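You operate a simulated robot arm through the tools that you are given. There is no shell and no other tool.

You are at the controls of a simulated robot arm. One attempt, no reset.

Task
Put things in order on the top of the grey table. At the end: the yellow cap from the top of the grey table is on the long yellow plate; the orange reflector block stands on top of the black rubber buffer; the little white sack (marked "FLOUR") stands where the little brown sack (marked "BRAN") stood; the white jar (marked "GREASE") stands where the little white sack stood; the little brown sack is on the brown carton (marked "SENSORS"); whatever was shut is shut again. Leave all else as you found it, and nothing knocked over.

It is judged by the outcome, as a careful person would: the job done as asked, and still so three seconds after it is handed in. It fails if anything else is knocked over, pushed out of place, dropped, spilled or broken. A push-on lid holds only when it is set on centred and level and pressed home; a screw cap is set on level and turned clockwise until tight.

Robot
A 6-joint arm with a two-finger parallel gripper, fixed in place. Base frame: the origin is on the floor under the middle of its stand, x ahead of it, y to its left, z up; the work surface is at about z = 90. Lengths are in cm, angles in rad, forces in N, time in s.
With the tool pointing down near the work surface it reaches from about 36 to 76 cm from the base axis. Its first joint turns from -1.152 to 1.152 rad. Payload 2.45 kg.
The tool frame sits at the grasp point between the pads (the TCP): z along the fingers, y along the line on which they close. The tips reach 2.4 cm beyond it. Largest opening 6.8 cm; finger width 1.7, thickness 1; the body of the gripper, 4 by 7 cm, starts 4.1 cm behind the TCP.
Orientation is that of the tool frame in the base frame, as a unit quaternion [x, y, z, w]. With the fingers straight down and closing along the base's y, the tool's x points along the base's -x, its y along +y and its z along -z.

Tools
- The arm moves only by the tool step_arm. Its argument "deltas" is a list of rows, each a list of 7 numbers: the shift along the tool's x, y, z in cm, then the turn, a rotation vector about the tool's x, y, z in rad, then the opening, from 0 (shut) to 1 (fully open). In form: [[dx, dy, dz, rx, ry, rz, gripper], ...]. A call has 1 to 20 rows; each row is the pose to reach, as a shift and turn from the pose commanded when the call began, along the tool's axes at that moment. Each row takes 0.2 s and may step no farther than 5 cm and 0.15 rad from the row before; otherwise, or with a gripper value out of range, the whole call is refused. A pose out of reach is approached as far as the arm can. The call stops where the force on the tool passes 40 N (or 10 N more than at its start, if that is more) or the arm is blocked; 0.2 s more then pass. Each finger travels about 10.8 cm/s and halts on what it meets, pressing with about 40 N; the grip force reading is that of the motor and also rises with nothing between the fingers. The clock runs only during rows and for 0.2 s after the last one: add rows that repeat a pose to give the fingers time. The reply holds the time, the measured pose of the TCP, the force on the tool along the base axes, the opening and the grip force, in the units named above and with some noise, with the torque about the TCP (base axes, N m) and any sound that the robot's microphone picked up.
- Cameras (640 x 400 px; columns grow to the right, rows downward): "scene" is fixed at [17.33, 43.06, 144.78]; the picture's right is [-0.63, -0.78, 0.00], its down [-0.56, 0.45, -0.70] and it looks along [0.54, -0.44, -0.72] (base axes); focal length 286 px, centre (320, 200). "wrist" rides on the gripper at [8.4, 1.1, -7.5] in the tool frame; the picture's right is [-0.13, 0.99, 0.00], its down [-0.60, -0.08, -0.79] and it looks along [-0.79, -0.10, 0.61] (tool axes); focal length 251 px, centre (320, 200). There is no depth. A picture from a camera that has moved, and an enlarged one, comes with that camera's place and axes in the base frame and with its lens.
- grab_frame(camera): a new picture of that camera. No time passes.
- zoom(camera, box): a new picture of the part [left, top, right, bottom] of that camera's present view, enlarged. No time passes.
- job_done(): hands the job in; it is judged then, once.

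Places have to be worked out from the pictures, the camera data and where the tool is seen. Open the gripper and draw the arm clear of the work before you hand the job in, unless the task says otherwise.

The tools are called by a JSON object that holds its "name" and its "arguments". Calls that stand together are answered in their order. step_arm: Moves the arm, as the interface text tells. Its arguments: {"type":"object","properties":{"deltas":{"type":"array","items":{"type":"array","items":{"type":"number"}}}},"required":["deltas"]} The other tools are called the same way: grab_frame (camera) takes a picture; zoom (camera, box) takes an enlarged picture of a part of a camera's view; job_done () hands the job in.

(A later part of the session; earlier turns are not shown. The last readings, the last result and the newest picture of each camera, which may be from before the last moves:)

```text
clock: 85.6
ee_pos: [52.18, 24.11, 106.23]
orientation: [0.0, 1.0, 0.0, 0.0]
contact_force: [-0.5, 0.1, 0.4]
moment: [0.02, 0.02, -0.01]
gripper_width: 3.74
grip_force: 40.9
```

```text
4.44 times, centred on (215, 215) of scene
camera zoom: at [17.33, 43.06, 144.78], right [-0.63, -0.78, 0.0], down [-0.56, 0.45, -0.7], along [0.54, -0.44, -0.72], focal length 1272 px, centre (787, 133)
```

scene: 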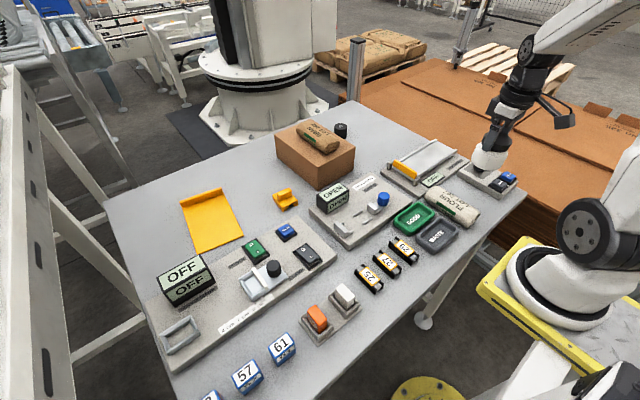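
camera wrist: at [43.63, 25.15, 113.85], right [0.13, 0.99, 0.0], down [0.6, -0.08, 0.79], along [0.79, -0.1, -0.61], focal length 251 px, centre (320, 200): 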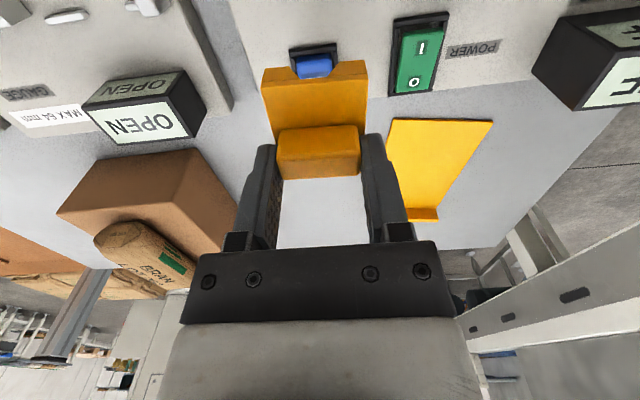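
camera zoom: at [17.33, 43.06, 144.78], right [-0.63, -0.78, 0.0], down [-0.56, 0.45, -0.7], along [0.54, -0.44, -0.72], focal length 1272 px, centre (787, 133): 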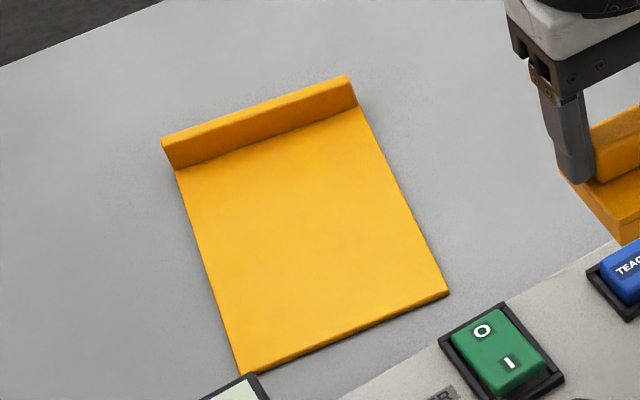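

The plate's near edge runs from (60.9,30.9) to (62.4,41.6). I choose (66.0,34.3) for the cap, move over it, and lower to about 0.5 cm above the plate.

{"name": "step_arm", "arguments": {"deltas": [[-0.8, 0.6, 0, 0, 0, 0, 0.2], [-2.4, 1.8, 0, 0, 0, 0, 0.2], [-4.8, 3.5, 0, 0, 0, 0, 0.2], [-7.4, 5.4, 0, 0, 0, 0, 0.2], [-10, 7.3, 0, 0, 0, 0, 0.2], [-12.2, 8.9, 0, 0, 0, 0, 0.2], [-13.6, 9.95, 0.5, 0, 0, 0, 0.2], [-14, 10.25, 1.5, 0, 0, 0, 0.2], [-14, 10.25, 3, 0, 0, 0, 0.2], [-14, 10.25, 4.5, 0, 0, 0, 0.2], [-14, 10.25, 6, 0, 0, 0, 0.2], [-14, 10.25, 7.5, 0, 0, 0, 0.2], [-14, 10.25, 9, 0, 0, 0, 0.2], [-14, 10.25, 10, 0, 0, 0, 0.2], [-14, 10.25, 10.6, 0, 0, 0, 0.2], [-14, 10.25, 10.8, 0, 0, 0, 0.2], [-14, 10.25, 10.8, 0, 0, 0, 0.2]]}}

{"name": "zoom", "arguments": {"camera": "scene", "box": [160, 170, 270, 260]}}

{"name": "grab_frame", "arguments": {"camera": "wrist"}}

```text
clock: 89.2
ee_pos: [66.08, 34.23, 95.41]
orientation: [0.0, 1.0, 0.0, 0.0]
contact_force: [0.8, -0.4, -0.7]
moment: [-0.03, 0.01, 0.01]
gripper_width: 3.71
grip_force: 40.0
```

```text
4.44 times, centred on (215, 215) of scene
camera zoom: at [17.33, 43.06, 144.78], right [-0.63, -0.78, 0.0], down [-0.56, 0.45, -0.7], along [0.54, -0.44, -0.72], focal length 1272 px, centre (787, 133)
```

zoom: 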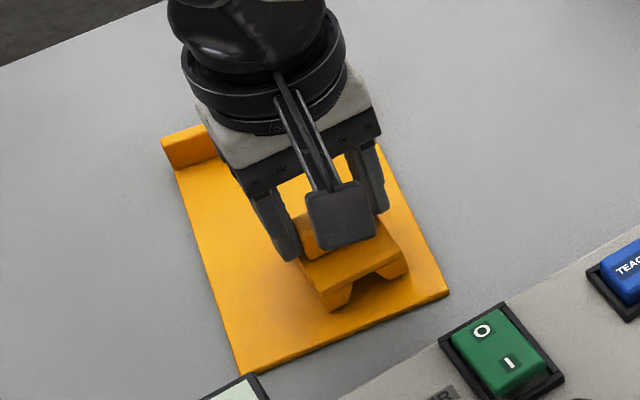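

```text
taken
camera wrist: at [57.56, 35.38, 103.02], right [0.13, 0.99, 0.0], down [0.6, -0.08, 0.79], along [0.79, -0.1, -0.61], focal length 251 px, centre (320, 200)
```

wrist: 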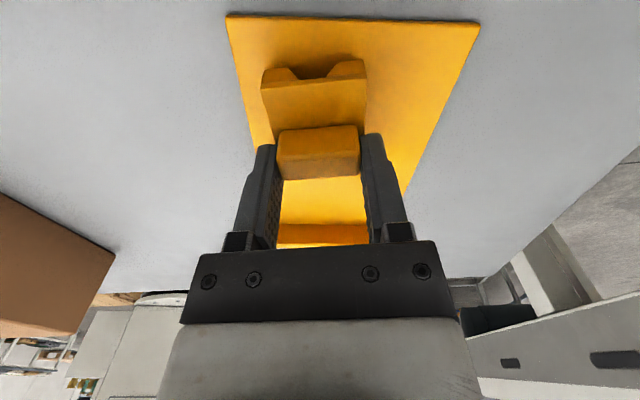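

The cap is well inside the plate's outline. I lower in small steps until contact.

{"name": "step_arm", "arguments": {"deltas": [[0, 0, 0.1, 0, 0, 0, 0.2], [0, 0, 0.2, 0, 0, 0, 0.2], [0, 0, 0.3, 0, 0, 0, 0.2], [0, 0, 0.4, 0, 0, 0, 0.2], [0, 0, 0.4, 0, 0, 0, 0.2]]}}

```text
clock: 90.4
ee_pos: [66.12, 34.37, 94.93]
orientation: [0.0, 1.0, 0.0, 0.0]
contact_force: [-1.0, 0.0, 0.4]
moment: [0.01, 0.02, -0.01]
gripper_width: 3.72
grip_force: 40.0
```

{"name": "step_arm", "arguments": {"deltas": [[0, 0, 0.06, 0, 0, 0, 0.2], [0, 0, 0.12, 0, 0, 0, 0.2], [0, 0, 0.18, 0, 0, 0, 0.2], [0, 0, 0.18, 0, 0, 0, 0.2]]}}

```text
clock: 91.4
ee_pos: [66.11, 34.36, 94.97]
orientation: [0.0, 1.0, 0.001, 0.001]
contact_force: [-5.1, -2.0, 16.3]
moment: [-0.07, 0.6, 0.01]
gripper_width: 3.71
grip_force: 39.8
```

Contact (16 N) at the expected height. I ease off a little, open, and rise straight up.

{"name": "step_arm", "arguments": {"deltas": [[0, 0, -0.08, 0, 0, 0, 0.2], [0, 0, -0.08, 0, 0, 0, 0.2], [0, 0, -0.08, 0, 0, 0, 0.6], [0, 0, -0.08, 0, 0, 0, 0.75], [0, 0, -0.08, 0, 0, 0, 0.8], [0, 0, -0.6, 0, 0, 0, 0.8], [0, 0, -1.6, 0, 0, 0, 0.8], [0, 0, -3.6, 0, 0, 0, 0.8], [0, 0, -6, 0, 0, 0, 0.8], [0, 0, -9, 0, 0, 0, 1], [0, 0, -12, 0, 0, 0, 1]]}}

{"name": "zoom", "arguments": {"camera": "scene", "box": [160, 170, 270, 260]}}

{"name": "grab_frame", "arguments": {"camera": "wrist"}}

```text
clock: 93.8
ee_pos: [66.01, 34.3, 106.89]
orientation: [0.0, 1.0, 0.0, 0.0]
contact_force: [-0.5, 0.7, 0.8]
moment: [-0.02, 0.03, -0.01]
gripper_width: 6.8
grip_force: 0.0
```

```text
4.44 times, centred on (215, 215) of scene
camera zoom: at [17.33, 43.06, 144.78], right [-0.63, -0.78, 0.0], down [-0.56, 0.45, -0.7], along [0.54, -0.44, -0.72], focal length 1272 px, centre (787, 133)
```

zoom: 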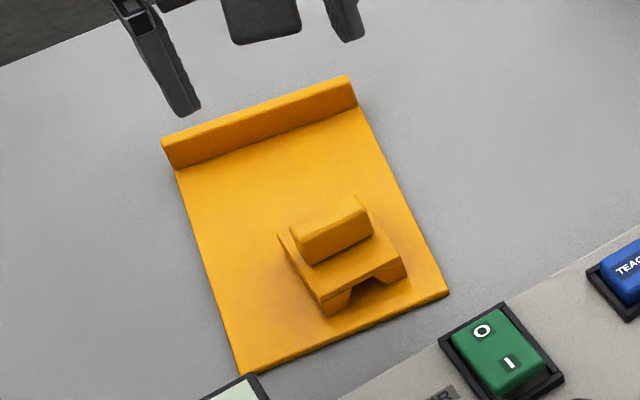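

```text
taken
camera wrist: at [57.6, 35.41, 114.49], right [0.13, 0.99, 0.0], down [0.6, -0.08, 0.79], along [0.79, -0.1, -0.61], focal length 251 px, centre (320, 200)
```

wrist: 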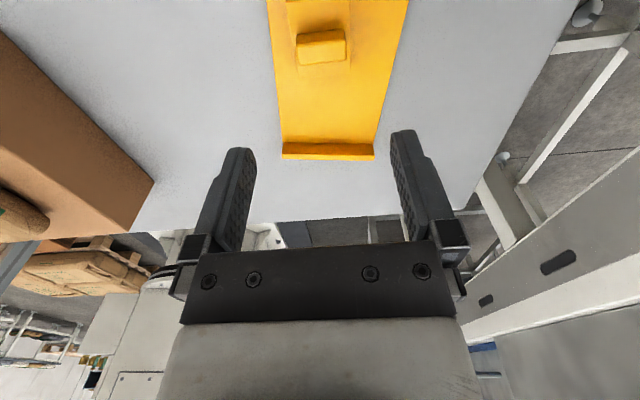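

The cap sits level on the plate. Before picking the orange block I check how far out the arm can reach with the tool vertical (the buffer is nearly 80 cm out), by stretching outward here at a safe height.

{"name": "step_arm", "arguments": {"deltas": [[-1.2, 0.6, 1.5, 0, 0, 0, 1], [-2.5, 1.3, 3.5, 0, 0, 0, 1], [-3.8, 2, 5.5, 0, 0, 0, 1], [-5, 2.6, 7.5, 0, 0, 0, 1], [-5, 2.6, 8.2, 0, 0, 0, 1], [-5, 2.6, 8.2, 0, 0, 0, 1], [-5, 2.6, 8.2, 0, 0, 0, 1]]}}

```text
clock: 95.4
ee_pos: [67.47, 34.6, 98.63]
orientation: [0.0, 1.0, -0.001, 0.001]
contact_force: [0.3, -0.6, 0.1]
moment: [0.03, -0.04, 0.04]
gripper_width: 6.8
grip_force: 0.1
out of reach, approached as far as the arm can: row 1, 2, 3, 4, 5, 6, 7
```

With the tool vertical the arm stops at a radius of 75.8 cm, so the block must be set down with a tilted tool. I test a 0.3 rad outward tilt here.

{"name": "step_arm", "arguments": {"deltas": [[0, 0, 0, 0, -0.1, 0, 1], [0, 0, 0, 0, -0.2, 0, 1], [0, 0, 0, 0, -0.3, 0, 1], [0, 0, 0, 0, -0.3, 0, 1], [0, 0, 0, 0, -0.3, 0, 1]]}}

{"name": "grab_frame", "arguments": {"camera": "scene"}}

```text
clock: 96.6
ee_pos: [67.38, 34.6, 98.63]
orientation: [-0.001, 0.989, 0.0, 0.149]
contact_force: [-1.0, 0.1, 0.2]
moment: [0.01, 0.0, 0.03]
gripper_width: 6.79
grip_force: 0.0
```

```text
taken
```

scene: 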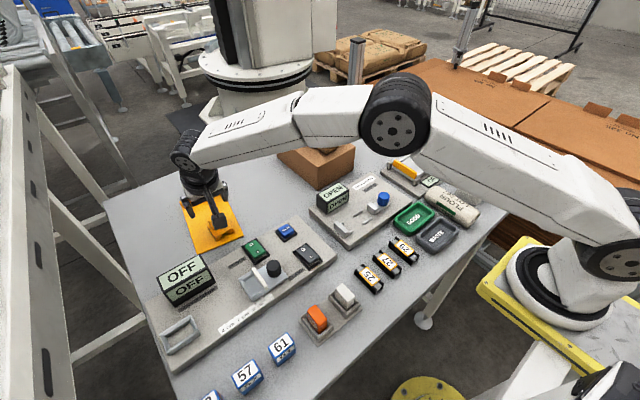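

The tilt works and the arm kept its position. I now push outward to see how far it goes with this tilt.

{"name": "step_arm", "arguments": {"deltas": [[-0.96, 0.5, 0.3, 0, 0, 0, 1], [-1.91, 1.0, 0.59, 0, 0, 0, 1], [-2.87, 1.5, 0.89, 0, 0, 0, 1], [-3.82, 2.0, 1.18, 0, 0, 0, 1], [-4.3, 2.3, 1.33, 0, 0, 0, 1], [-4.3, 2.3, 1.33, 0, 0, 0, 1]]}}

```text
clock: 98.0
ee_pos: [71.42, 36.5, 98.55]
orientation: [-0.001, 0.989, 0.001, 0.15]
contact_force: [0.5, -0.9, 0.9]
moment: [0.02, 0.03, 0.04]
gripper_width: 6.82
grip_force: 0.1
out of reach, approached as far as the arm can: row 5, 6
```

With 0.3 rad tilt the reach grows to about 80.2 cm, so 0.35 rad straight outward will be enough for the buffer. I retract upward and straighten the tool.

{"name": "step_arm", "arguments": {"deltas": [[-0.885, 0, -2.865, 0, 0, 0, 1], [0.14, -1, -6.32, 0, 0.1, 0, 1], [3.37, -2.5, -9.41, 0, 0.2, 0, 1], [7.19, -4, -10.59, 0, 0.3, 0, 1], [7.19, -4, -10.59, 0, 0.3, 0, 1]]}}

```text
clock: 99.2
ee_pos: [61.33, 32.78, 106.56]
orientation: [0.0, 1.0, 0.0, 0.0]
contact_force: [-0.4, -0.4, 0.1]
moment: [-0.01, 0.05, 0.01]
gripper_width: 6.8
grip_force: 0.0
```

I move to a spot beside the orange block and turn the wrist so its camera looks along +y at it.

{"name": "step_arm", "arguments": {"deltas": [[2.1, -1.3, -0.1, 0, 0, -0.131, 1], [4.2, -2.6, -0.2, 0, 0, -0.262, 1], [6.3, -3.9, -0.3, 0, 0, -0.393, 1], [8.4, -5.2, -0.4, 0, 0, -0.524, 1], [10.6, -6.5, -0.5, 0, 0, -0.655, 1], [12.7, -7.75, -0.5, 0, 0, -0.785, 1], [14.8, -9.0, -0.5, 0, 0, -0.916, 1], [16.9, -10.3, -0.5, 0, 0, -1.047, 1], [19.0, -11.6, -0.5, 0, 0, -1.178, 1], [21.2, -12.9, -0.5, 0, 0, -1.309, 1], [23.3, -14.2, -0.5, 0, 0, -1.44, 1], [25.4, -15.5, -0.5, 0, 0, -1.5708, 1], [25.4, -15.5, -0.5, 0, 0, -1.5708, 1]]}}

{"name": "grab_frame", "arguments": {"camera": "wrist"}}

{"name": "grab_frame", "arguments": {"camera": "scene"}}

```text
clock: 102.0
ee_pos: [36.03, 16.86, 107.08]
orientation: [0.707, -0.707, 0.0, 0.0]
contact_force: [0.1, 1.0, 0.5]
moment: [0.03, 0.01, 0.02]
gripper_width: 6.81
grip_force: 0.0
```

```text
taken
camera wrist: at [34.84, 8.5, 114.72], right [-0.99, 0.13, 0.0], down [0.08, 0.6, 0.79], along [0.1, 0.79, -0.61], focal length 251 px, centre (320, 200)
```

wrist: 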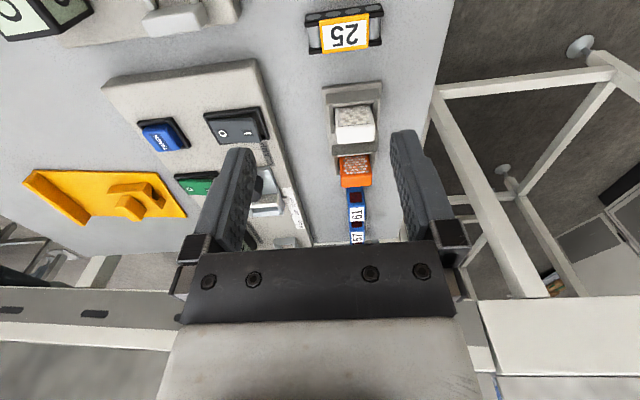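

```text
taken
```

scene: 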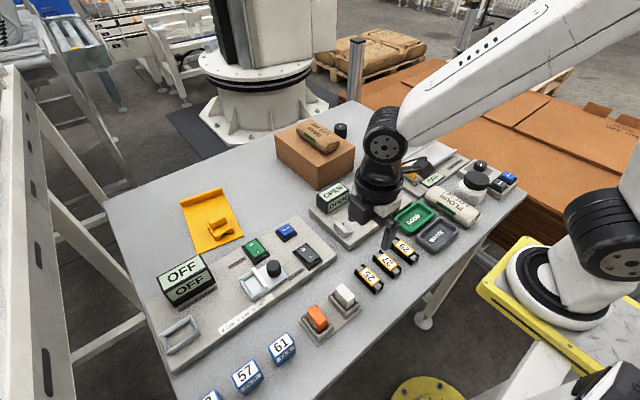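

The white block's socket is nearer and the orange one's is just behind it. I zoom in to get their geometry.

{"name": "zoom", "arguments": {"camera": "wrist", "box": [300, 70, 410, 200]}}

{"name": "zoom", "arguments": {"camera": "scene", "box": [295, 280, 365, 350]}}

```text
3.08 times, centred on (355, 135) of wrist
camera zoom: at [34.84, 8.5, 114.72], right [-0.99, 0.13, 0.0], down [0.08, 0.6, 0.79], along [0.1, 0.79, -0.61], focal length 774 px, centre (212, 400)
```

zoom: 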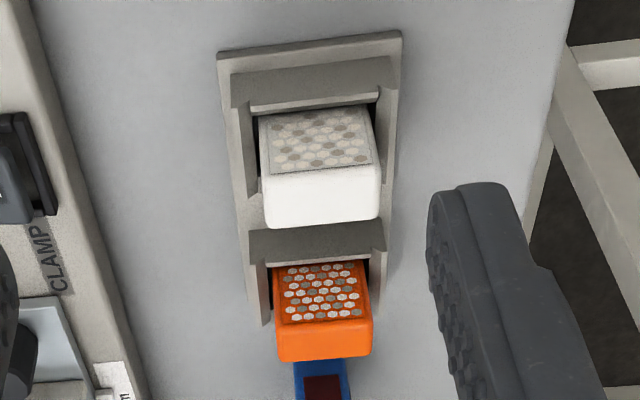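

```text
5.71 times, centred on (330, 315) of scene
camera zoom: at [17.33, 43.06, 144.78], right [-0.63, -0.78, 0.0], down [-0.56, 0.45, -0.7], along [0.54, -0.44, -0.72], focal length 1636 px, centre (263, -457)
```

zoom: 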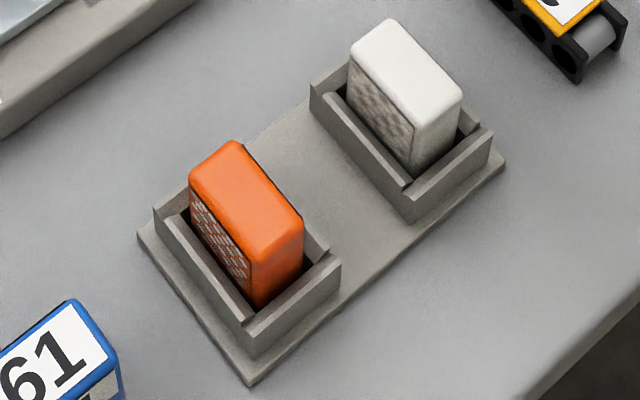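

The orange block is about 3.4 cm (x) by 1.9 cm (y), its top near z 95.3 and centre near (33.4,30.65); the socket walls reach about z 93. I go above it with yaw 0 first.

{"name": "step_arm", "arguments": {"deltas": [[-1.13, 0.17, 0, 0, 0, 0.131, 1], [-2.27, 0.33, 0, 0, 0, 0.262, 1], [-3.4, 0.5, 0, 0, 0, 0.393, 1], [-4.53, 0.67, 0, 0, 0, 0.524, 1], [-5.67, 0.83, 0, 0, 0, 0.655, 1], [-6.8, 1.0, 0, 0, 0, 0.785, 1], [-7.93, 1.17, 0, 0, 0, 0.916, 1], [-9.07, 1.33, 0, 0, 0, 1.047, 1], [-10.2, 1.5, 0, 0, 0, 1.178, 1], [-11.33, 1.67, 0, 0, 0, 1.309, 0.8], [-12.47, 1.83, 0, 0, 0, 1.44, 0.7], [-13.6, 2.0, 0, 0, 0, 1.5708, 0.65], [-13.6, 2.0, 0, 0, 0, 1.5708, 0.65]]}}

{"name": "grab_frame", "arguments": {"camera": "wrist"}}

{"name": "zoom", "arguments": {"camera": "scene", "box": [270, 240, 380, 350]}}

```text
clock: 104.8
ee_pos: [34.21, 30.75, 107.09]
orientation: [0.001, 1.0, 0.0, 0.0]
contact_force: [-0.4, -0.6, 0.0]
moment: [-0.01, -0.01, -0.01]
gripper_width: 4.42
grip_force: 0.1
```

```text
taken
camera wrist: at [25.65, 31.83, 114.7], right [0.13, 0.99, 0.0], down [0.6, -0.08, 0.79], along [0.79, -0.1, -0.61], focal length 251 px, centre (320, 200)
```

wrist: 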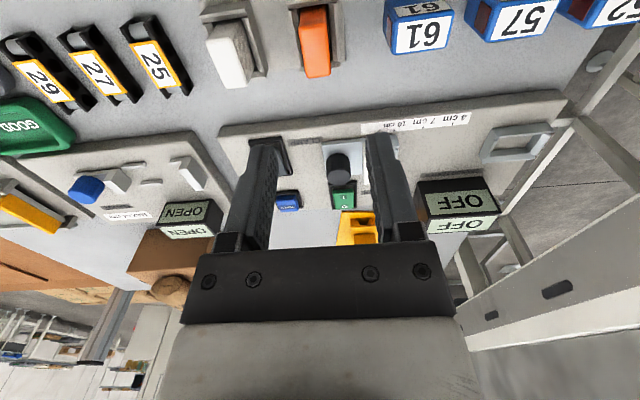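

```text
3.64 times, centred on (325, 295) of scene
camera zoom: at [17.33, 43.06, 144.78], right [-0.63, -0.78, 0.0], down [-0.56, 0.45, -0.7], along [0.54, -0.44, -0.72], focal length 1041 px, centre (302, -146)
```

zoom: 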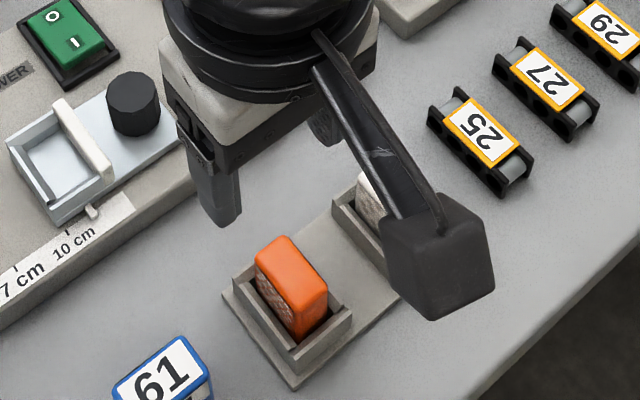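

I enlarge the wrist view of the block for precise position.

{"name": "zoom", "arguments": {"camera": "wrist", "box": [260, 0, 380, 100]}}

```text
4.00 times, centred on (320, 50) of wrist
camera zoom: at [25.65, 31.83, 114.7], right [0.13, 0.99, 0.0], down [0.6, -0.08, 0.79], along [0.79, -0.1, -0.61], focal length 1006 px, centre (320, 800)
```

zoom: 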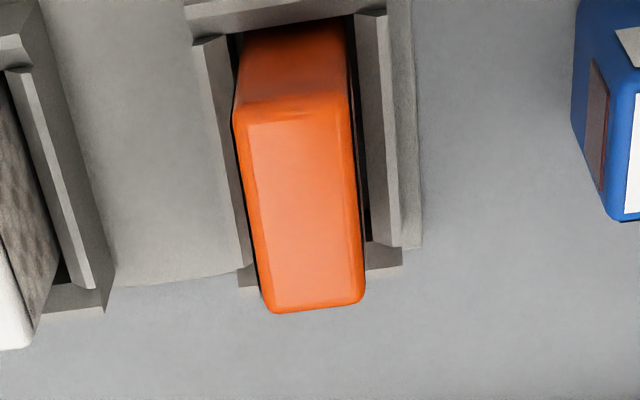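

The block's top centre is about (-0.55,-0.22) cm from the tool and the socket walls reach about z 92.5, leaving 2.8 cm of block exposed. I tilt the tool outward by 0.35 rad above it.

{"name": "step_arm", "arguments": {"deltas": [[0.2, -0.1, 1, 0, -0.09, 0, 0.65], [0.4, -0.2, 2, 0, -0.18, 0, 0.65], [0.55, -0.22, 3, 0, -0.27, 0, 0.65], [0.55, -0.22, 4, 0, -0.35, 0, 0.65], [0.55, -0.22, 5, 0, -0.35, 0, 0.65], [0.55, -0.22, 5, 0, -0.35, 0, 0.65]]}}

{"name": "grab_frame", "arguments": {"camera": "wrist"}}

{"name": "zoom", "arguments": {"camera": "scene", "box": [270, 240, 380, 350]}}

```text
clock: 106.2
ee_pos: [33.47, 30.44, 102.18]
orientation: [0.001, 0.985, 0.0, 0.174]
contact_force: [-0.3, 1.2, -0.2]
moment: [0.0, -0.03, 0.02]
gripper_width: 4.41
grip_force: 0.0
```

```text
taken
camera wrist: at [22.96, 31.59, 106.4], right [0.12, 0.99, 0.04], down [0.3, -0.08, 0.95], along [0.95, -0.1, -0.3], focal length 251 px, centre (320, 200)
```

wrist: 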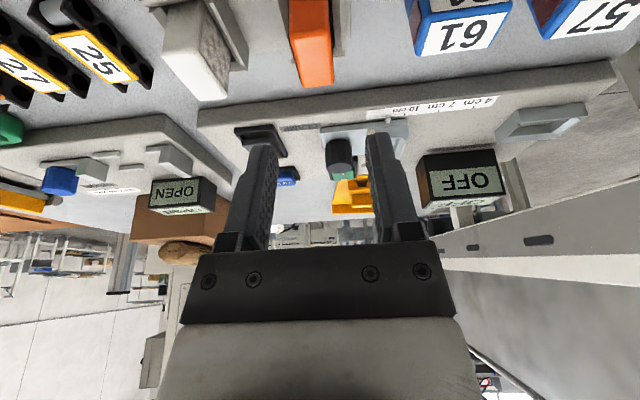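

```text
3.64 times, centred on (325, 295) of scene
camera zoom: at [17.33, 43.06, 144.78], right [-0.63, -0.78, 0.0], down [-0.56, 0.45, -0.7], along [0.54, -0.44, -0.72], focal length 1041 px, centre (302, -146)
```

zoom: 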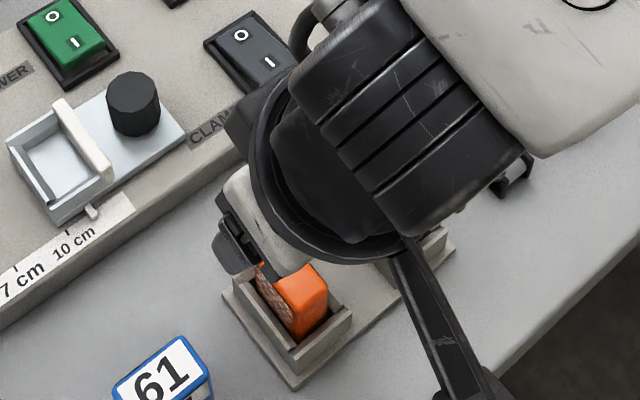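

The tool is tilted and hovering. I enlarge the wrist view to verify the lateral alignment with the block before descending.

{"name": "zoom", "arguments": {"camera": "wrist", "box": [220, 0, 420, 180]}}

```text
2.22 times, centred on (320, 90) of wrist
camera zoom: at [22.96, 31.59, 106.4], right [0.12, 0.99, 0.04], down [0.3, -0.08, 0.95], along [0.95, -0.1, -0.3], focal length 559 px, centre (320, 444)
```

zoom: 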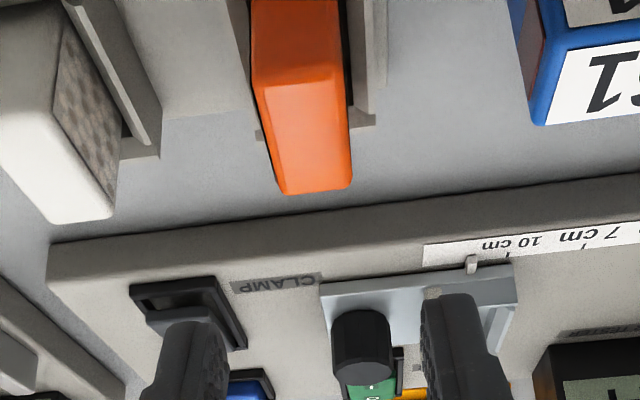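

Lateral alignment is within 0.05 cm. I descend vertically with the tilted tool until the tips are just above the socket walls (TCP z about 95.6).

{"name": "step_arm", "arguments": {"deltas": [[0.796, 0.03, 1.306, 0, 0, 0, 0.65], [1.311, 0.03, 2.715, 0, 0, 0, 0.65], [1.722, 0.03, 3.842, 0, 0, 0, 0.65], [2.065, 0.03, 4.782, 0, 0, 0, 0.65], [2.305, 0.03, 5.439, 0, 0, 0, 0.65], [2.408, 0.03, 5.721, 0, 0, 0, 0.65], [2.477, 0.03, 5.909, 0, 0, 0, 0.65], [2.477, 0.03, 5.909, 0, 0, 0, 0.65]]}}

{"name": "grab_frame", "arguments": {"camera": "wrist"}}

{"name": "zoom", "arguments": {"camera": "scene", "box": [270, 260, 360, 350]}}

```text
clock: 108.0
ee_pos: [33.19, 30.45, 95.59]
orientation: [0.0, 0.985, 0.0, 0.173]
contact_force: [0.4, -0.1, -0.3]
moment: [-0.02, 0.05, 0.0]
gripper_width: 4.41
grip_force: 0.1
```

```text
taken
camera wrist: at [22.64, 31.6, 99.95], right [0.12, 0.99, 0.04], down [0.3, -0.08, 0.95], along [0.95, -0.1, -0.3], focal length 251 px, centre (320, 200)
```

wrist: 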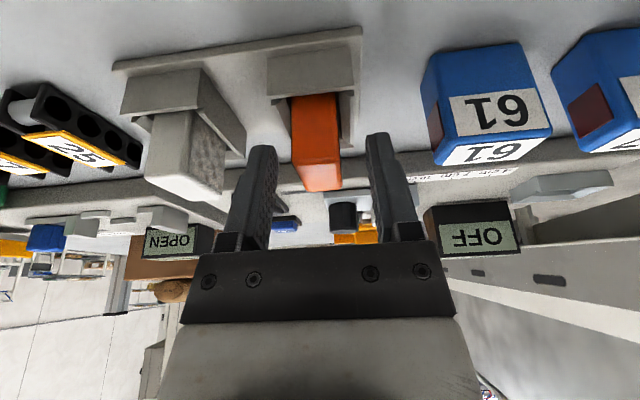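

```text
4.44 times, centred on (315, 305) of scene
camera zoom: at [17.33, 43.06, 144.78], right [-0.63, -0.78, 0.0], down [-0.56, 0.45, -0.7], along [0.54, -0.44, -0.72], focal length 1272 px, centre (342, -267)
```

zoom: 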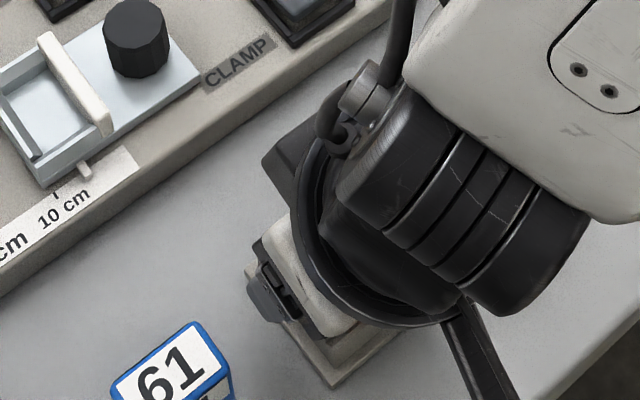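

The block is between the fingers. I close on it and test-lift vertically.

{"name": "step_arm", "arguments": {"deltas": [[0, 0, 0, 0, 0, 0, 0.5], [0, 0, 0, 0, 0, 0, 0.35], [0, 0, 0, 0, 0, 0, 0.2], [0, 0, 0, 0, 0, 0, 0.1], [0, 0, 0, 0, 0, 0, 0.1], [0, 0, 0, 0, 0, 0, 0.1]]}}

{"name": "grab_frame", "arguments": {"camera": "wrist"}}

```text
clock: 109.4
ee_pos: [33.22, 30.51, 95.56]
orientation: [0.0, 0.985, 0.0, 0.173]
contact_force: [-0.7, 0.2, -0.2]
moment: [-0.01, 0.01, -0.03]
gripper_width: 1.89
grip_force: 36.8
```

```text
taken
camera wrist: at [22.65, 31.59, 99.97], right [0.12, 0.99, 0.04], down [0.3, -0.08, 0.95], along [0.95, -0.1, -0.3], focal length 251 px, centre (320, 200)
```

wrist: 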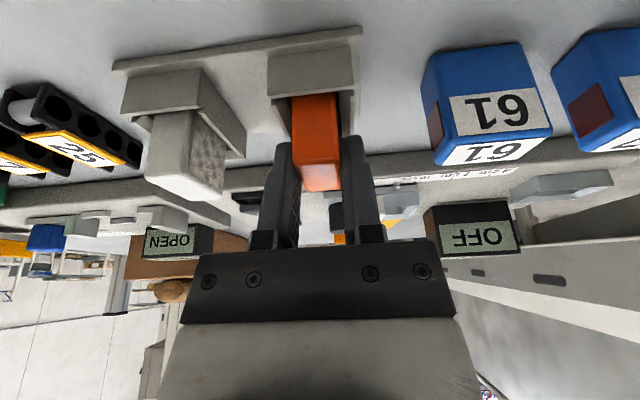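

Gripped at 1.89 cm width. I lift straight up slowly, first about 1.2 cm.

{"name": "step_arm", "arguments": {"deltas": [[0, 0, 0, 0, 0, 0, 0], [-0.034, 0, -0.094, 0, 0, 0, 0], [-0.103, 0, -0.282, 0, 0, 0, 0], [-0.206, 0, -0.564, 0, 0, 0, 0], [-0.309, 0, -0.845, 0, 0, 0, 0], [-0.411, 0, -1.127, 0, 0, 0, 0], [-0.411, 0, -1.127, 0, 0, 0, 0]]}}

{"name": "grab_frame", "arguments": {"camera": "wrist"}}

```text
clock: 111.0
ee_pos: [33.22, 30.53, 96.9]
orientation: [0.001, 0.985, -0.001, 0.174]
contact_force: [0.1, 0.4, -0.1]
moment: [0.0, -0.03, 0.0]
gripper_width: 1.9
grip_force: 36.6
```

```text
taken
camera wrist: at [22.68, 31.61, 101.21], right [0.12, 0.99, 0.04], down [0.3, -0.08, 0.95], along [0.95, -0.1, -0.3], focal length 251 px, centre (320, 200)
```

wrist: 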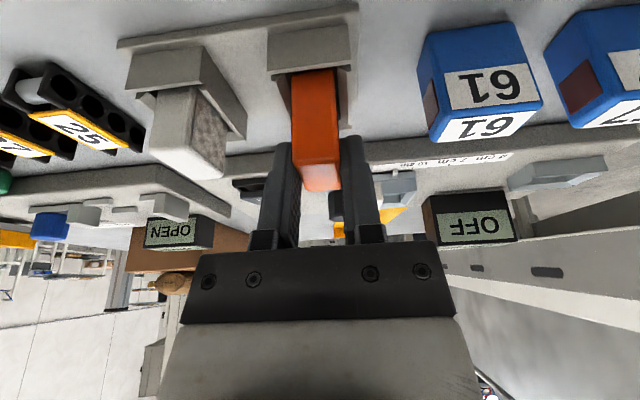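

The block rises with the fingers. I continue lifting straight up to clear everything.

{"name": "step_arm", "arguments": {"deltas": [[-0.103, 0, -0.282, 0, 0, 0, 0], [-0.309, 0, -0.845, 0, 0, 0, 0], [-0.617, 0, -1.691, 0, 0, 0, 0], [-0.96, 0, -2.63, 0, 0, 0, 0], [-1.303, 0, -3.57, 0, 0, 0, 0], [-1.646, 0, -4.509, 0, 0, 0, 0], [-2.057, 0, -5.636, 0, 0, 0, 0], [-2.469, 0, -6.764, 0, 0, 0, 0], [-2.88, 0, -7.891, 0, 0, 0, 0], [-3.292, 0, -9.018, 0, 0, 0, 0], [-3.6, 0, -9.864, 0, 0, 0, 0], [-3.772, 0, -10.333, 0, 0, 0, 0], [-3.772, 0, -10.333, 0, 0, 0, 0]]}}

{"name": "grab_frame", "arguments": {"camera": "wrist"}}

{"name": "grab_frame", "arguments": {"camera": "scene"}}

{"name": "zoom", "arguments": {"camera": "scene", "box": [290, 190, 390, 340]}}

```text
clock: 113.8
ee_pos: [33.08, 30.64, 107.83]
orientation: [0.0, 0.985, 0.0, 0.174]
contact_force: [0.5, 0.4, -0.6]
moment: [0.0, -0.03, -0.02]
gripper_width: 1.87
grip_force: 36.5
```

```text
taken
camera wrist: at [22.61, 31.62, 112.16], right [0.12, 0.99, 0.04], down [0.3, -0.08, 0.95], along [0.95, -0.1, -0.3], focal length 251 px, centre (320, 200)
```

wrist: 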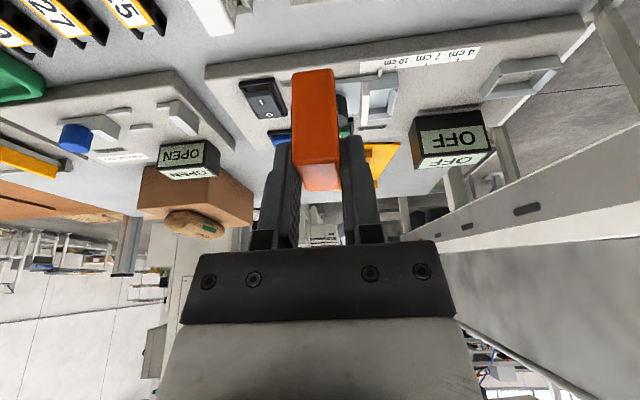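

```text
taken
```

scene: 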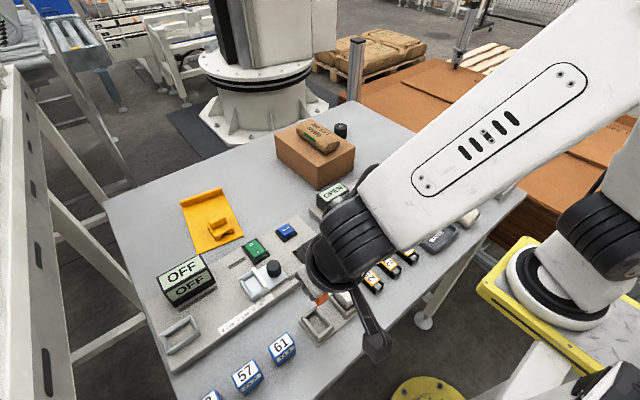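

```text
2.67 times, centred on (340, 265) of scene
camera zoom: at [17.33, 43.06, 144.78], right [-0.63, -0.78, 0.0], down [-0.56, 0.45, -0.7], along [0.54, -0.44, -0.72], focal length 763 px, centre (267, 27)
```

zoom: 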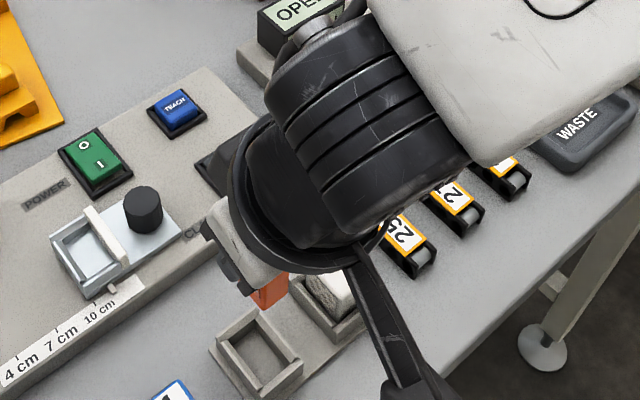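

The block is held upright and free of its socket. I carry it around the near side of the carton (to avoid BRAN) to about (60,-15) at this height.

{"name": "step_arm", "arguments": {"deltas": [[-0.254, -0.457, 0.093, 0, 0, 0, 0], [-0.761, -1.371, 0.278, 0, 0, 0, 0], [-1.522, -2.742, 0.555, 0, 0, 0, 0], [-2.536, -4.57, 0.926, 0, 0, 0, 0], [-3.804, -6.855, 1.389, 0, 0, 0, 0], [-5.326, -9.597, 1.944, 0, 0, 0, 0], [-6.974, -12.568, 2.546, 0, 0, 0, 0], [-8.622, -15.538, 3.148, 0, 0, 0, 0], [-10.398, -18.737, 3.796, 0, 0, 0, 0], [-12.173, -21.936, 4.444, 0, 0, 0, 0], [-13.948, -25.135, 5.092, 0, 0, 0, 0], [-15.723, -28.334, 5.74, 0, 0, 0, 0], [-17.498, -31.533, 6.388, 0, 0, 0, 0], [-19.147, -34.504, 6.99, 0, 0, 0, 0], [-20.668, -37.246, 7.545, 0, 0, 0, 0], [-22.063, -39.759, 8.054, 0, 0, 0, 0], [-23.204, -41.816, 8.471, 0, 0, 0, 0], [-24.219, -43.644, 8.841, 0, 0, 0, 0], [-24.98, -45.015, 9.119, 0, 0, 0, 0], [-25.36, -45.7, 9.258, 0, 0, 0, 0]]}}

{"name": "grab_frame", "arguments": {"camera": "wrist"}}

{"name": "grab_frame", "arguments": {"camera": "scene"}}

```text
clock: 118.0
ee_pos: [60.13, -15.23, 107.97]
orientation: [-0.001, 0.985, 0.0, 0.175]
contact_force: [-0.1, 0.2, -0.2]
moment: [0.0, 0.01, -0.01]
gripper_width: 1.92
grip_force: 37.1
```

```text
taken
camera wrist: at [49.57, -14.12, 112.28], right [0.12, 0.99, 0.04], down [0.3, -0.08, 0.95], along [0.95, -0.1, -0.3], focal length 251 px, centre (320, 200)
```

wrist: 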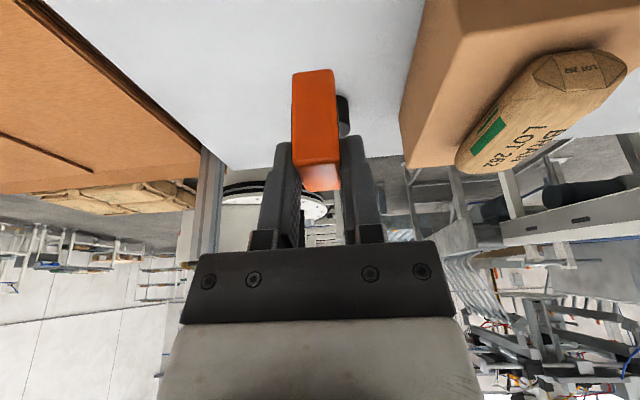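

```text
taken
```

scene: 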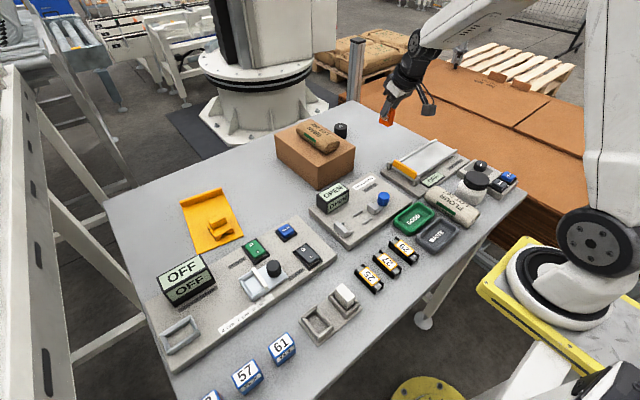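

I continue outward to hover above the buffer, block bottom still about 5 cm above it.

{"name": "step_arm", "arguments": {"deltas": [[-0.6, 0, 0.4, 0, 0, 0, 0], [-1.8, 0, 1.1, 0, 0, 0, 0], [-3.7, 0, 2.2, 0, 0, 0, 0], [-6.0, 0, 3.6, 0, 0, 0, 0], [-8.5, 0.05, 5.1, 0, 0, 0, 0], [-10.9, 0.1, 6.5, 0, 0, 0, 0], [-13.0, 0.1, 7.8, 0, 0, 0, 0], [-14.5, 0.1, 8.7, 0, 0, 0, 0], [-15.2, 0.1, 9.13, 0, 0, 0, 0], [-15.367, 0.1, 9.229, 0, 0, 0, 0], [-15.367, 0.1, 9.229, 0, 0, 0, 0]]}}

{"name": "grab_frame", "arguments": {"camera": "wrist"}}

{"name": "zoom", "arguments": {"camera": "wrist", "box": [250, 0, 400, 120]}}

{"name": "zoom", "arguments": {"camera": "scene", "box": [300, 60, 400, 160]}}

```text
clock: 120.4
ee_pos: [77.9, -15.12, 104.52]
orientation: [-0.001, 0.985, -0.001, 0.174]
contact_force: [-0.4, 0.6, -0.9]
moment: [0.01, -0.02, -0.05]
gripper_width: 1.86
grip_force: 36.5
```

```text
taken
camera wrist: at [67.35, -14.0, 108.74], right [0.12, 0.99, 0.04], down [0.3, -0.08, 0.95], along [0.95, -0.1, -0.3], focal length 251 px, centre (320, 200)
```

wrist: 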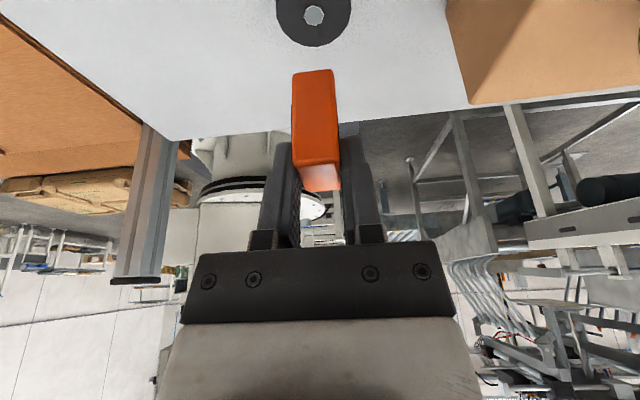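

```text
3.33 times, centred on (325, 60) of wrist
camera zoom: at [67.35, -14.0, 108.74], right [0.12, 0.99, 0.04], down [0.3, -0.08, 0.95], along [0.95, -0.1, -0.3], focal length 838 px, centre (303, 667)
```

zoom: 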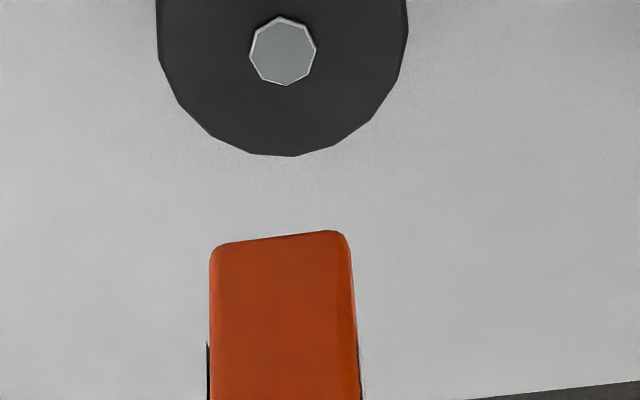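

```text
4.00 times, centred on (350, 110) of scene
camera zoom: at [17.33, 43.06, 144.78], right [-0.63, -0.78, 0.0], down [-0.56, 0.45, -0.7], along [0.54, -0.44, -0.72], focal length 1145 px, centre (200, 560)
```

zoom: 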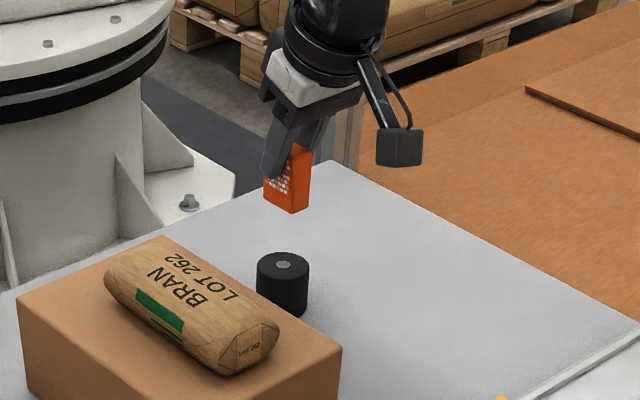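

The buffer's insert is at about (78.2,-15.0) and the block's centre is within 0.1 cm of it. I lower vertically to about 0.8 cm above the expected contact.

{"name": "step_arm", "arguments": {"deltas": [[0.246, 0.05, 0.443, 0, 0, 0, 0], [0.486, 0.05, 1.1, 0, 0, 0, 0], [0.761, 0.05, 1.852, 0, 0, 0, 0], [1.035, 0.05, 2.603, 0, 0, 0, 0], [1.309, 0.05, 3.355, 0, 0, 0, 0], [1.515, 0.05, 3.918, 0, 0, 0, 0], [1.652, 0.05, 4.294, 0, 0, 0, 0], [1.721, 0.05, 4.482, 0, 0, 0, 0], [1.721, 0.05, 4.482, 0, 0, 0, 0]]}}

{"name": "zoom", "arguments": {"camera": "wrist", "box": [250, 0, 400, 120]}}

{"name": "zoom", "arguments": {"camera": "scene", "box": [310, 90, 370, 150]}}

```text
clock: 122.4
ee_pos: [77.79, -15.01, 99.55]
orientation: [0.0, 0.985, 0.001, 0.174]
contact_force: [-1.2, -0.1, -0.1]
moment: [0.01, -0.01, 0.0]
gripper_width: 1.87
grip_force: 37.2
```

```text
3.33 times, centred on (325, 60) of wrist
camera zoom: at [67.18, -13.96, 103.97], right [0.12, 0.99, 0.04], down [0.3, -0.08, 0.95], along [0.95, -0.1, -0.3], focal length 838 px, centre (303, 667)
```

zoom: 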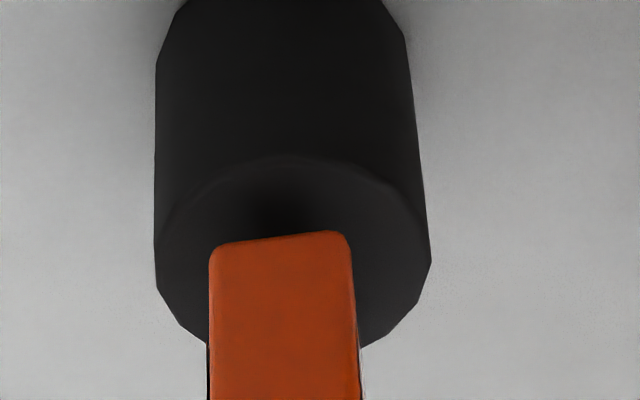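

```text
6.67 times, centred on (340, 120) of scene
camera zoom: at [17.33, 43.06, 144.78], right [-0.63, -0.78, 0.0], down [-0.56, 0.45, -0.7], along [0.54, -0.44, -0.72], focal length 1908 px, centre (187, 733)
```

zoom: 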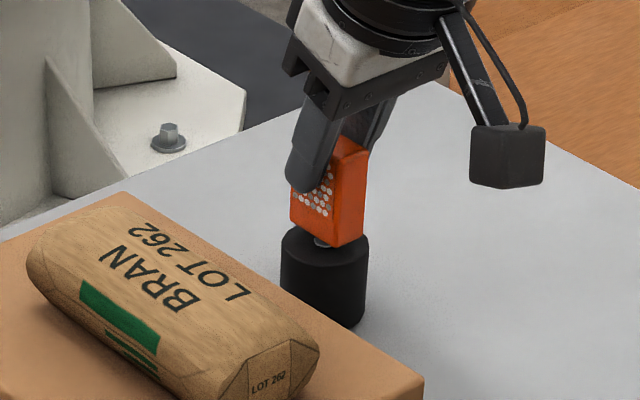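

Block and buffer centres agree to about 0.1 cm. I lower another 0.6 cm, then proceed in fine steps.

{"name": "step_arm", "arguments": {"deltas": [[0.051, 0.04, 0.141, 0, 0, 0, 0], [0.103, 0.04, 0.282, 0, 0, 0, 0], [0.154, 0.04, 0.423, 0, 0, 0, 0], [0.206, 0.04, 0.564, 0, 0, 0, 0], [0.206, 0.04, 0.564, 0, 0, 0, 0]]}}

{"name": "zoom", "arguments": {"camera": "scene", "box": [310, 90, 370, 150]}}

```text
clock: 123.6
ee_pos: [77.7, -14.99, 98.96]
orientation: [0.0, 0.985, 0.0, 0.174]
contact_force: [0.2, 0.9, 0.9]
moment: [0.01, -0.01, -0.04]
gripper_width: 1.88
grip_force: 36.6
```

```text
6.67 times, centred on (340, 120) of scene
camera zoom: at [17.33, 43.06, 144.78], right [-0.63, -0.78, 0.0], down [-0.56, 0.45, -0.7], along [0.54, -0.44, -0.72], focal length 1908 px, centre (187, 733)
```

zoom: 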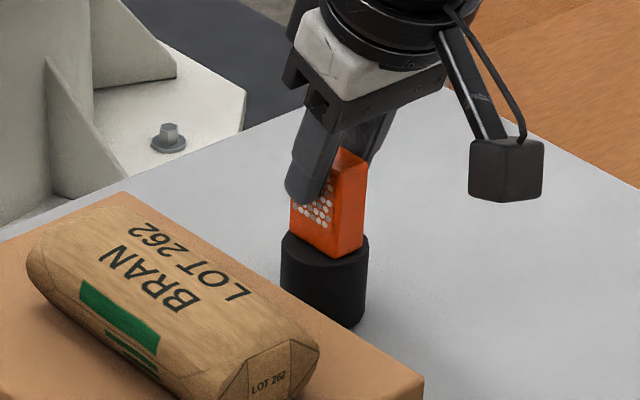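

Nearly touching. I go down in 0.06 cm steps, checking the force.

{"name": "step_arm", "arguments": {"deltas": [[0.021, 0, 0.056, 0, 0, 0, 0], [0.041, 0, 0.113, 0, 0, 0, 0], [0.041, 0, 0.113, 0, 0, 0, 0]]}}

```text
clock: 124.4
ee_pos: [77.71, -15.06, 99.09]
orientation: [0.0, 0.985, 0.0, 0.175]
contact_force: [-2.8, 0.9, 6.6]
moment: [0.05, 0.17, 0.05]
gripper_width: 1.9
grip_force: 36.9
```

Contact at 6.6 N: the block is on the buffer. I release it gradually, opening the fingers a little at a time.

{"name": "step_arm", "arguments": {"deltas": [[0, 0, 0, 0, 0, 0, 0.24], [0, 0, 0, 0, 0, 0, 0.28], [0, 0, 0, 0, 0, 0, 0.29], [0, 0, 0, 0, 0, 0, 0.3], [0, 0, 0, 0, 0, 0, 0.32], [0, 0, 0, 0, 0, 0, 0.36], [0, 0, 0, 0, 0, 0, 0.42], [0, 0, 0, 0, 0, 0, 0.5], [0, 0, 0, 0, 0, 0, 0.5]]}}

{"name": "zoom", "arguments": {"camera": "scene", "box": [310, 90, 370, 150]}}

{"name": "grab_frame", "arguments": {"camera": "wrist"}}

```text
clock: 126.4
ee_pos: [77.78, -15.07, 98.93]
orientation: [0.0, 0.985, 0.0, 0.174]
contact_force: [-0.9, 0.0, -0.3]
moment: [-0.02, 0.04, 0.01]
gripper_width: 3.38
grip_force: 0.1
```

```text
6.67 times, centred on (340, 120) of scene
camera zoom: at [17.33, 43.06, 144.78], right [-0.63, -0.78, 0.0], down [-0.56, 0.45, -0.7], along [0.54, -0.44, -0.72], focal length 1908 px, centre (187, 733)
```

zoom: 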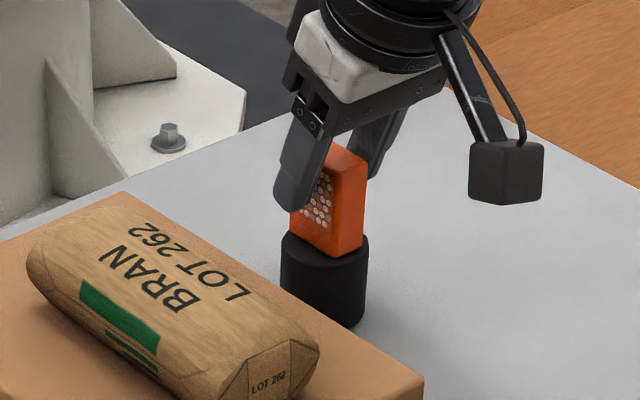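

```text
taken
camera wrist: at [67.15, -13.97, 103.24], right [0.12, 0.99, 0.04], down [0.3, -0.08, 0.95], along [0.95, -0.1, -0.3], focal length 251 px, centre (320, 200)
```

wrist: 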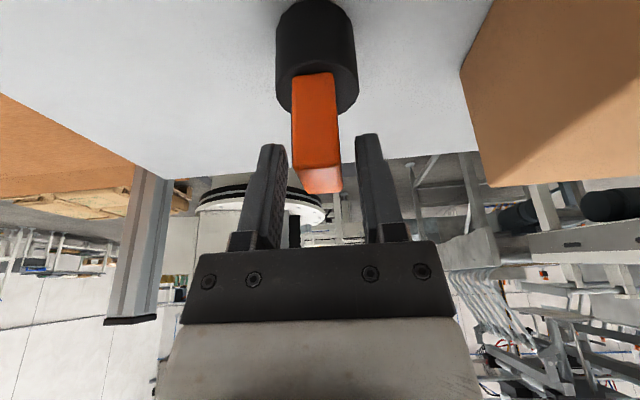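

The block stands upright on the buffer, free of the fingers. I withdraw along the tool axis, keeping the fingers clear of it.

{"name": "step_arm", "arguments": {"deltas": [[0, 0, -0.3, 0, 0, 0, 0.5], [0, 0, -0.9, 0, 0, 0, 0.5], [0, 0, -1.8, 0, 0, 0, 0.5], [0, 0, -3, 0, 0, 0, 0.5], [0, 0, -4.5, 0, 0, 0, 0.5], [0, 0, -6.5, 0, 0, 0, 0.5], [0, 0, -9, 0, 0, 0, 0.5], [0, 0, -11, 0, 0, 0, 0.7], [0, 0, -11, 0, 0, 0, 1]]}}

{"name": "zoom", "arguments": {"camera": "scene", "box": [310, 90, 370, 150]}}

{"name": "grab_frame", "arguments": {"camera": "wrist"}}

```text
clock: 128.4
ee_pos: [73.8, -15.05, 109.22]
orientation: [0.0, 0.985, -0.001, 0.174]
contact_force: [-0.4, 0.3, -0.4]
moment: [-0.03, -0.01, -0.01]
gripper_width: 6.8
grip_force: 0.1
```

```text
6.67 times, centred on (340, 120) of scene
camera zoom: at [17.33, 43.06, 144.78], right [-0.63, -0.78, 0.0], down [-0.56, 0.45, -0.7], along [0.54, -0.44, -0.72], focal length 1908 px, centre (187, 733)
```

zoom: 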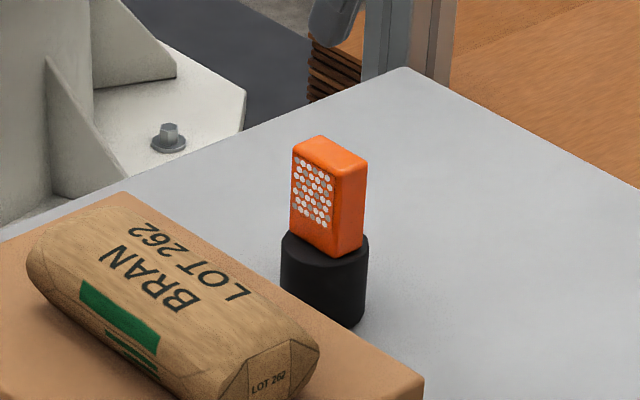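

```text
taken
camera wrist: at [63.27, -13.88, 113.56], right [0.12, 0.99, 0.04], down [0.3, -0.08, 0.95], along [0.95, -0.1, -0.3], focal length 251 px, centre (320, 200)
```

wrist: 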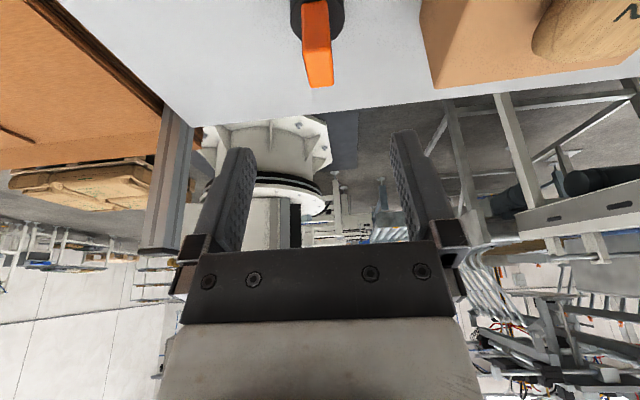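

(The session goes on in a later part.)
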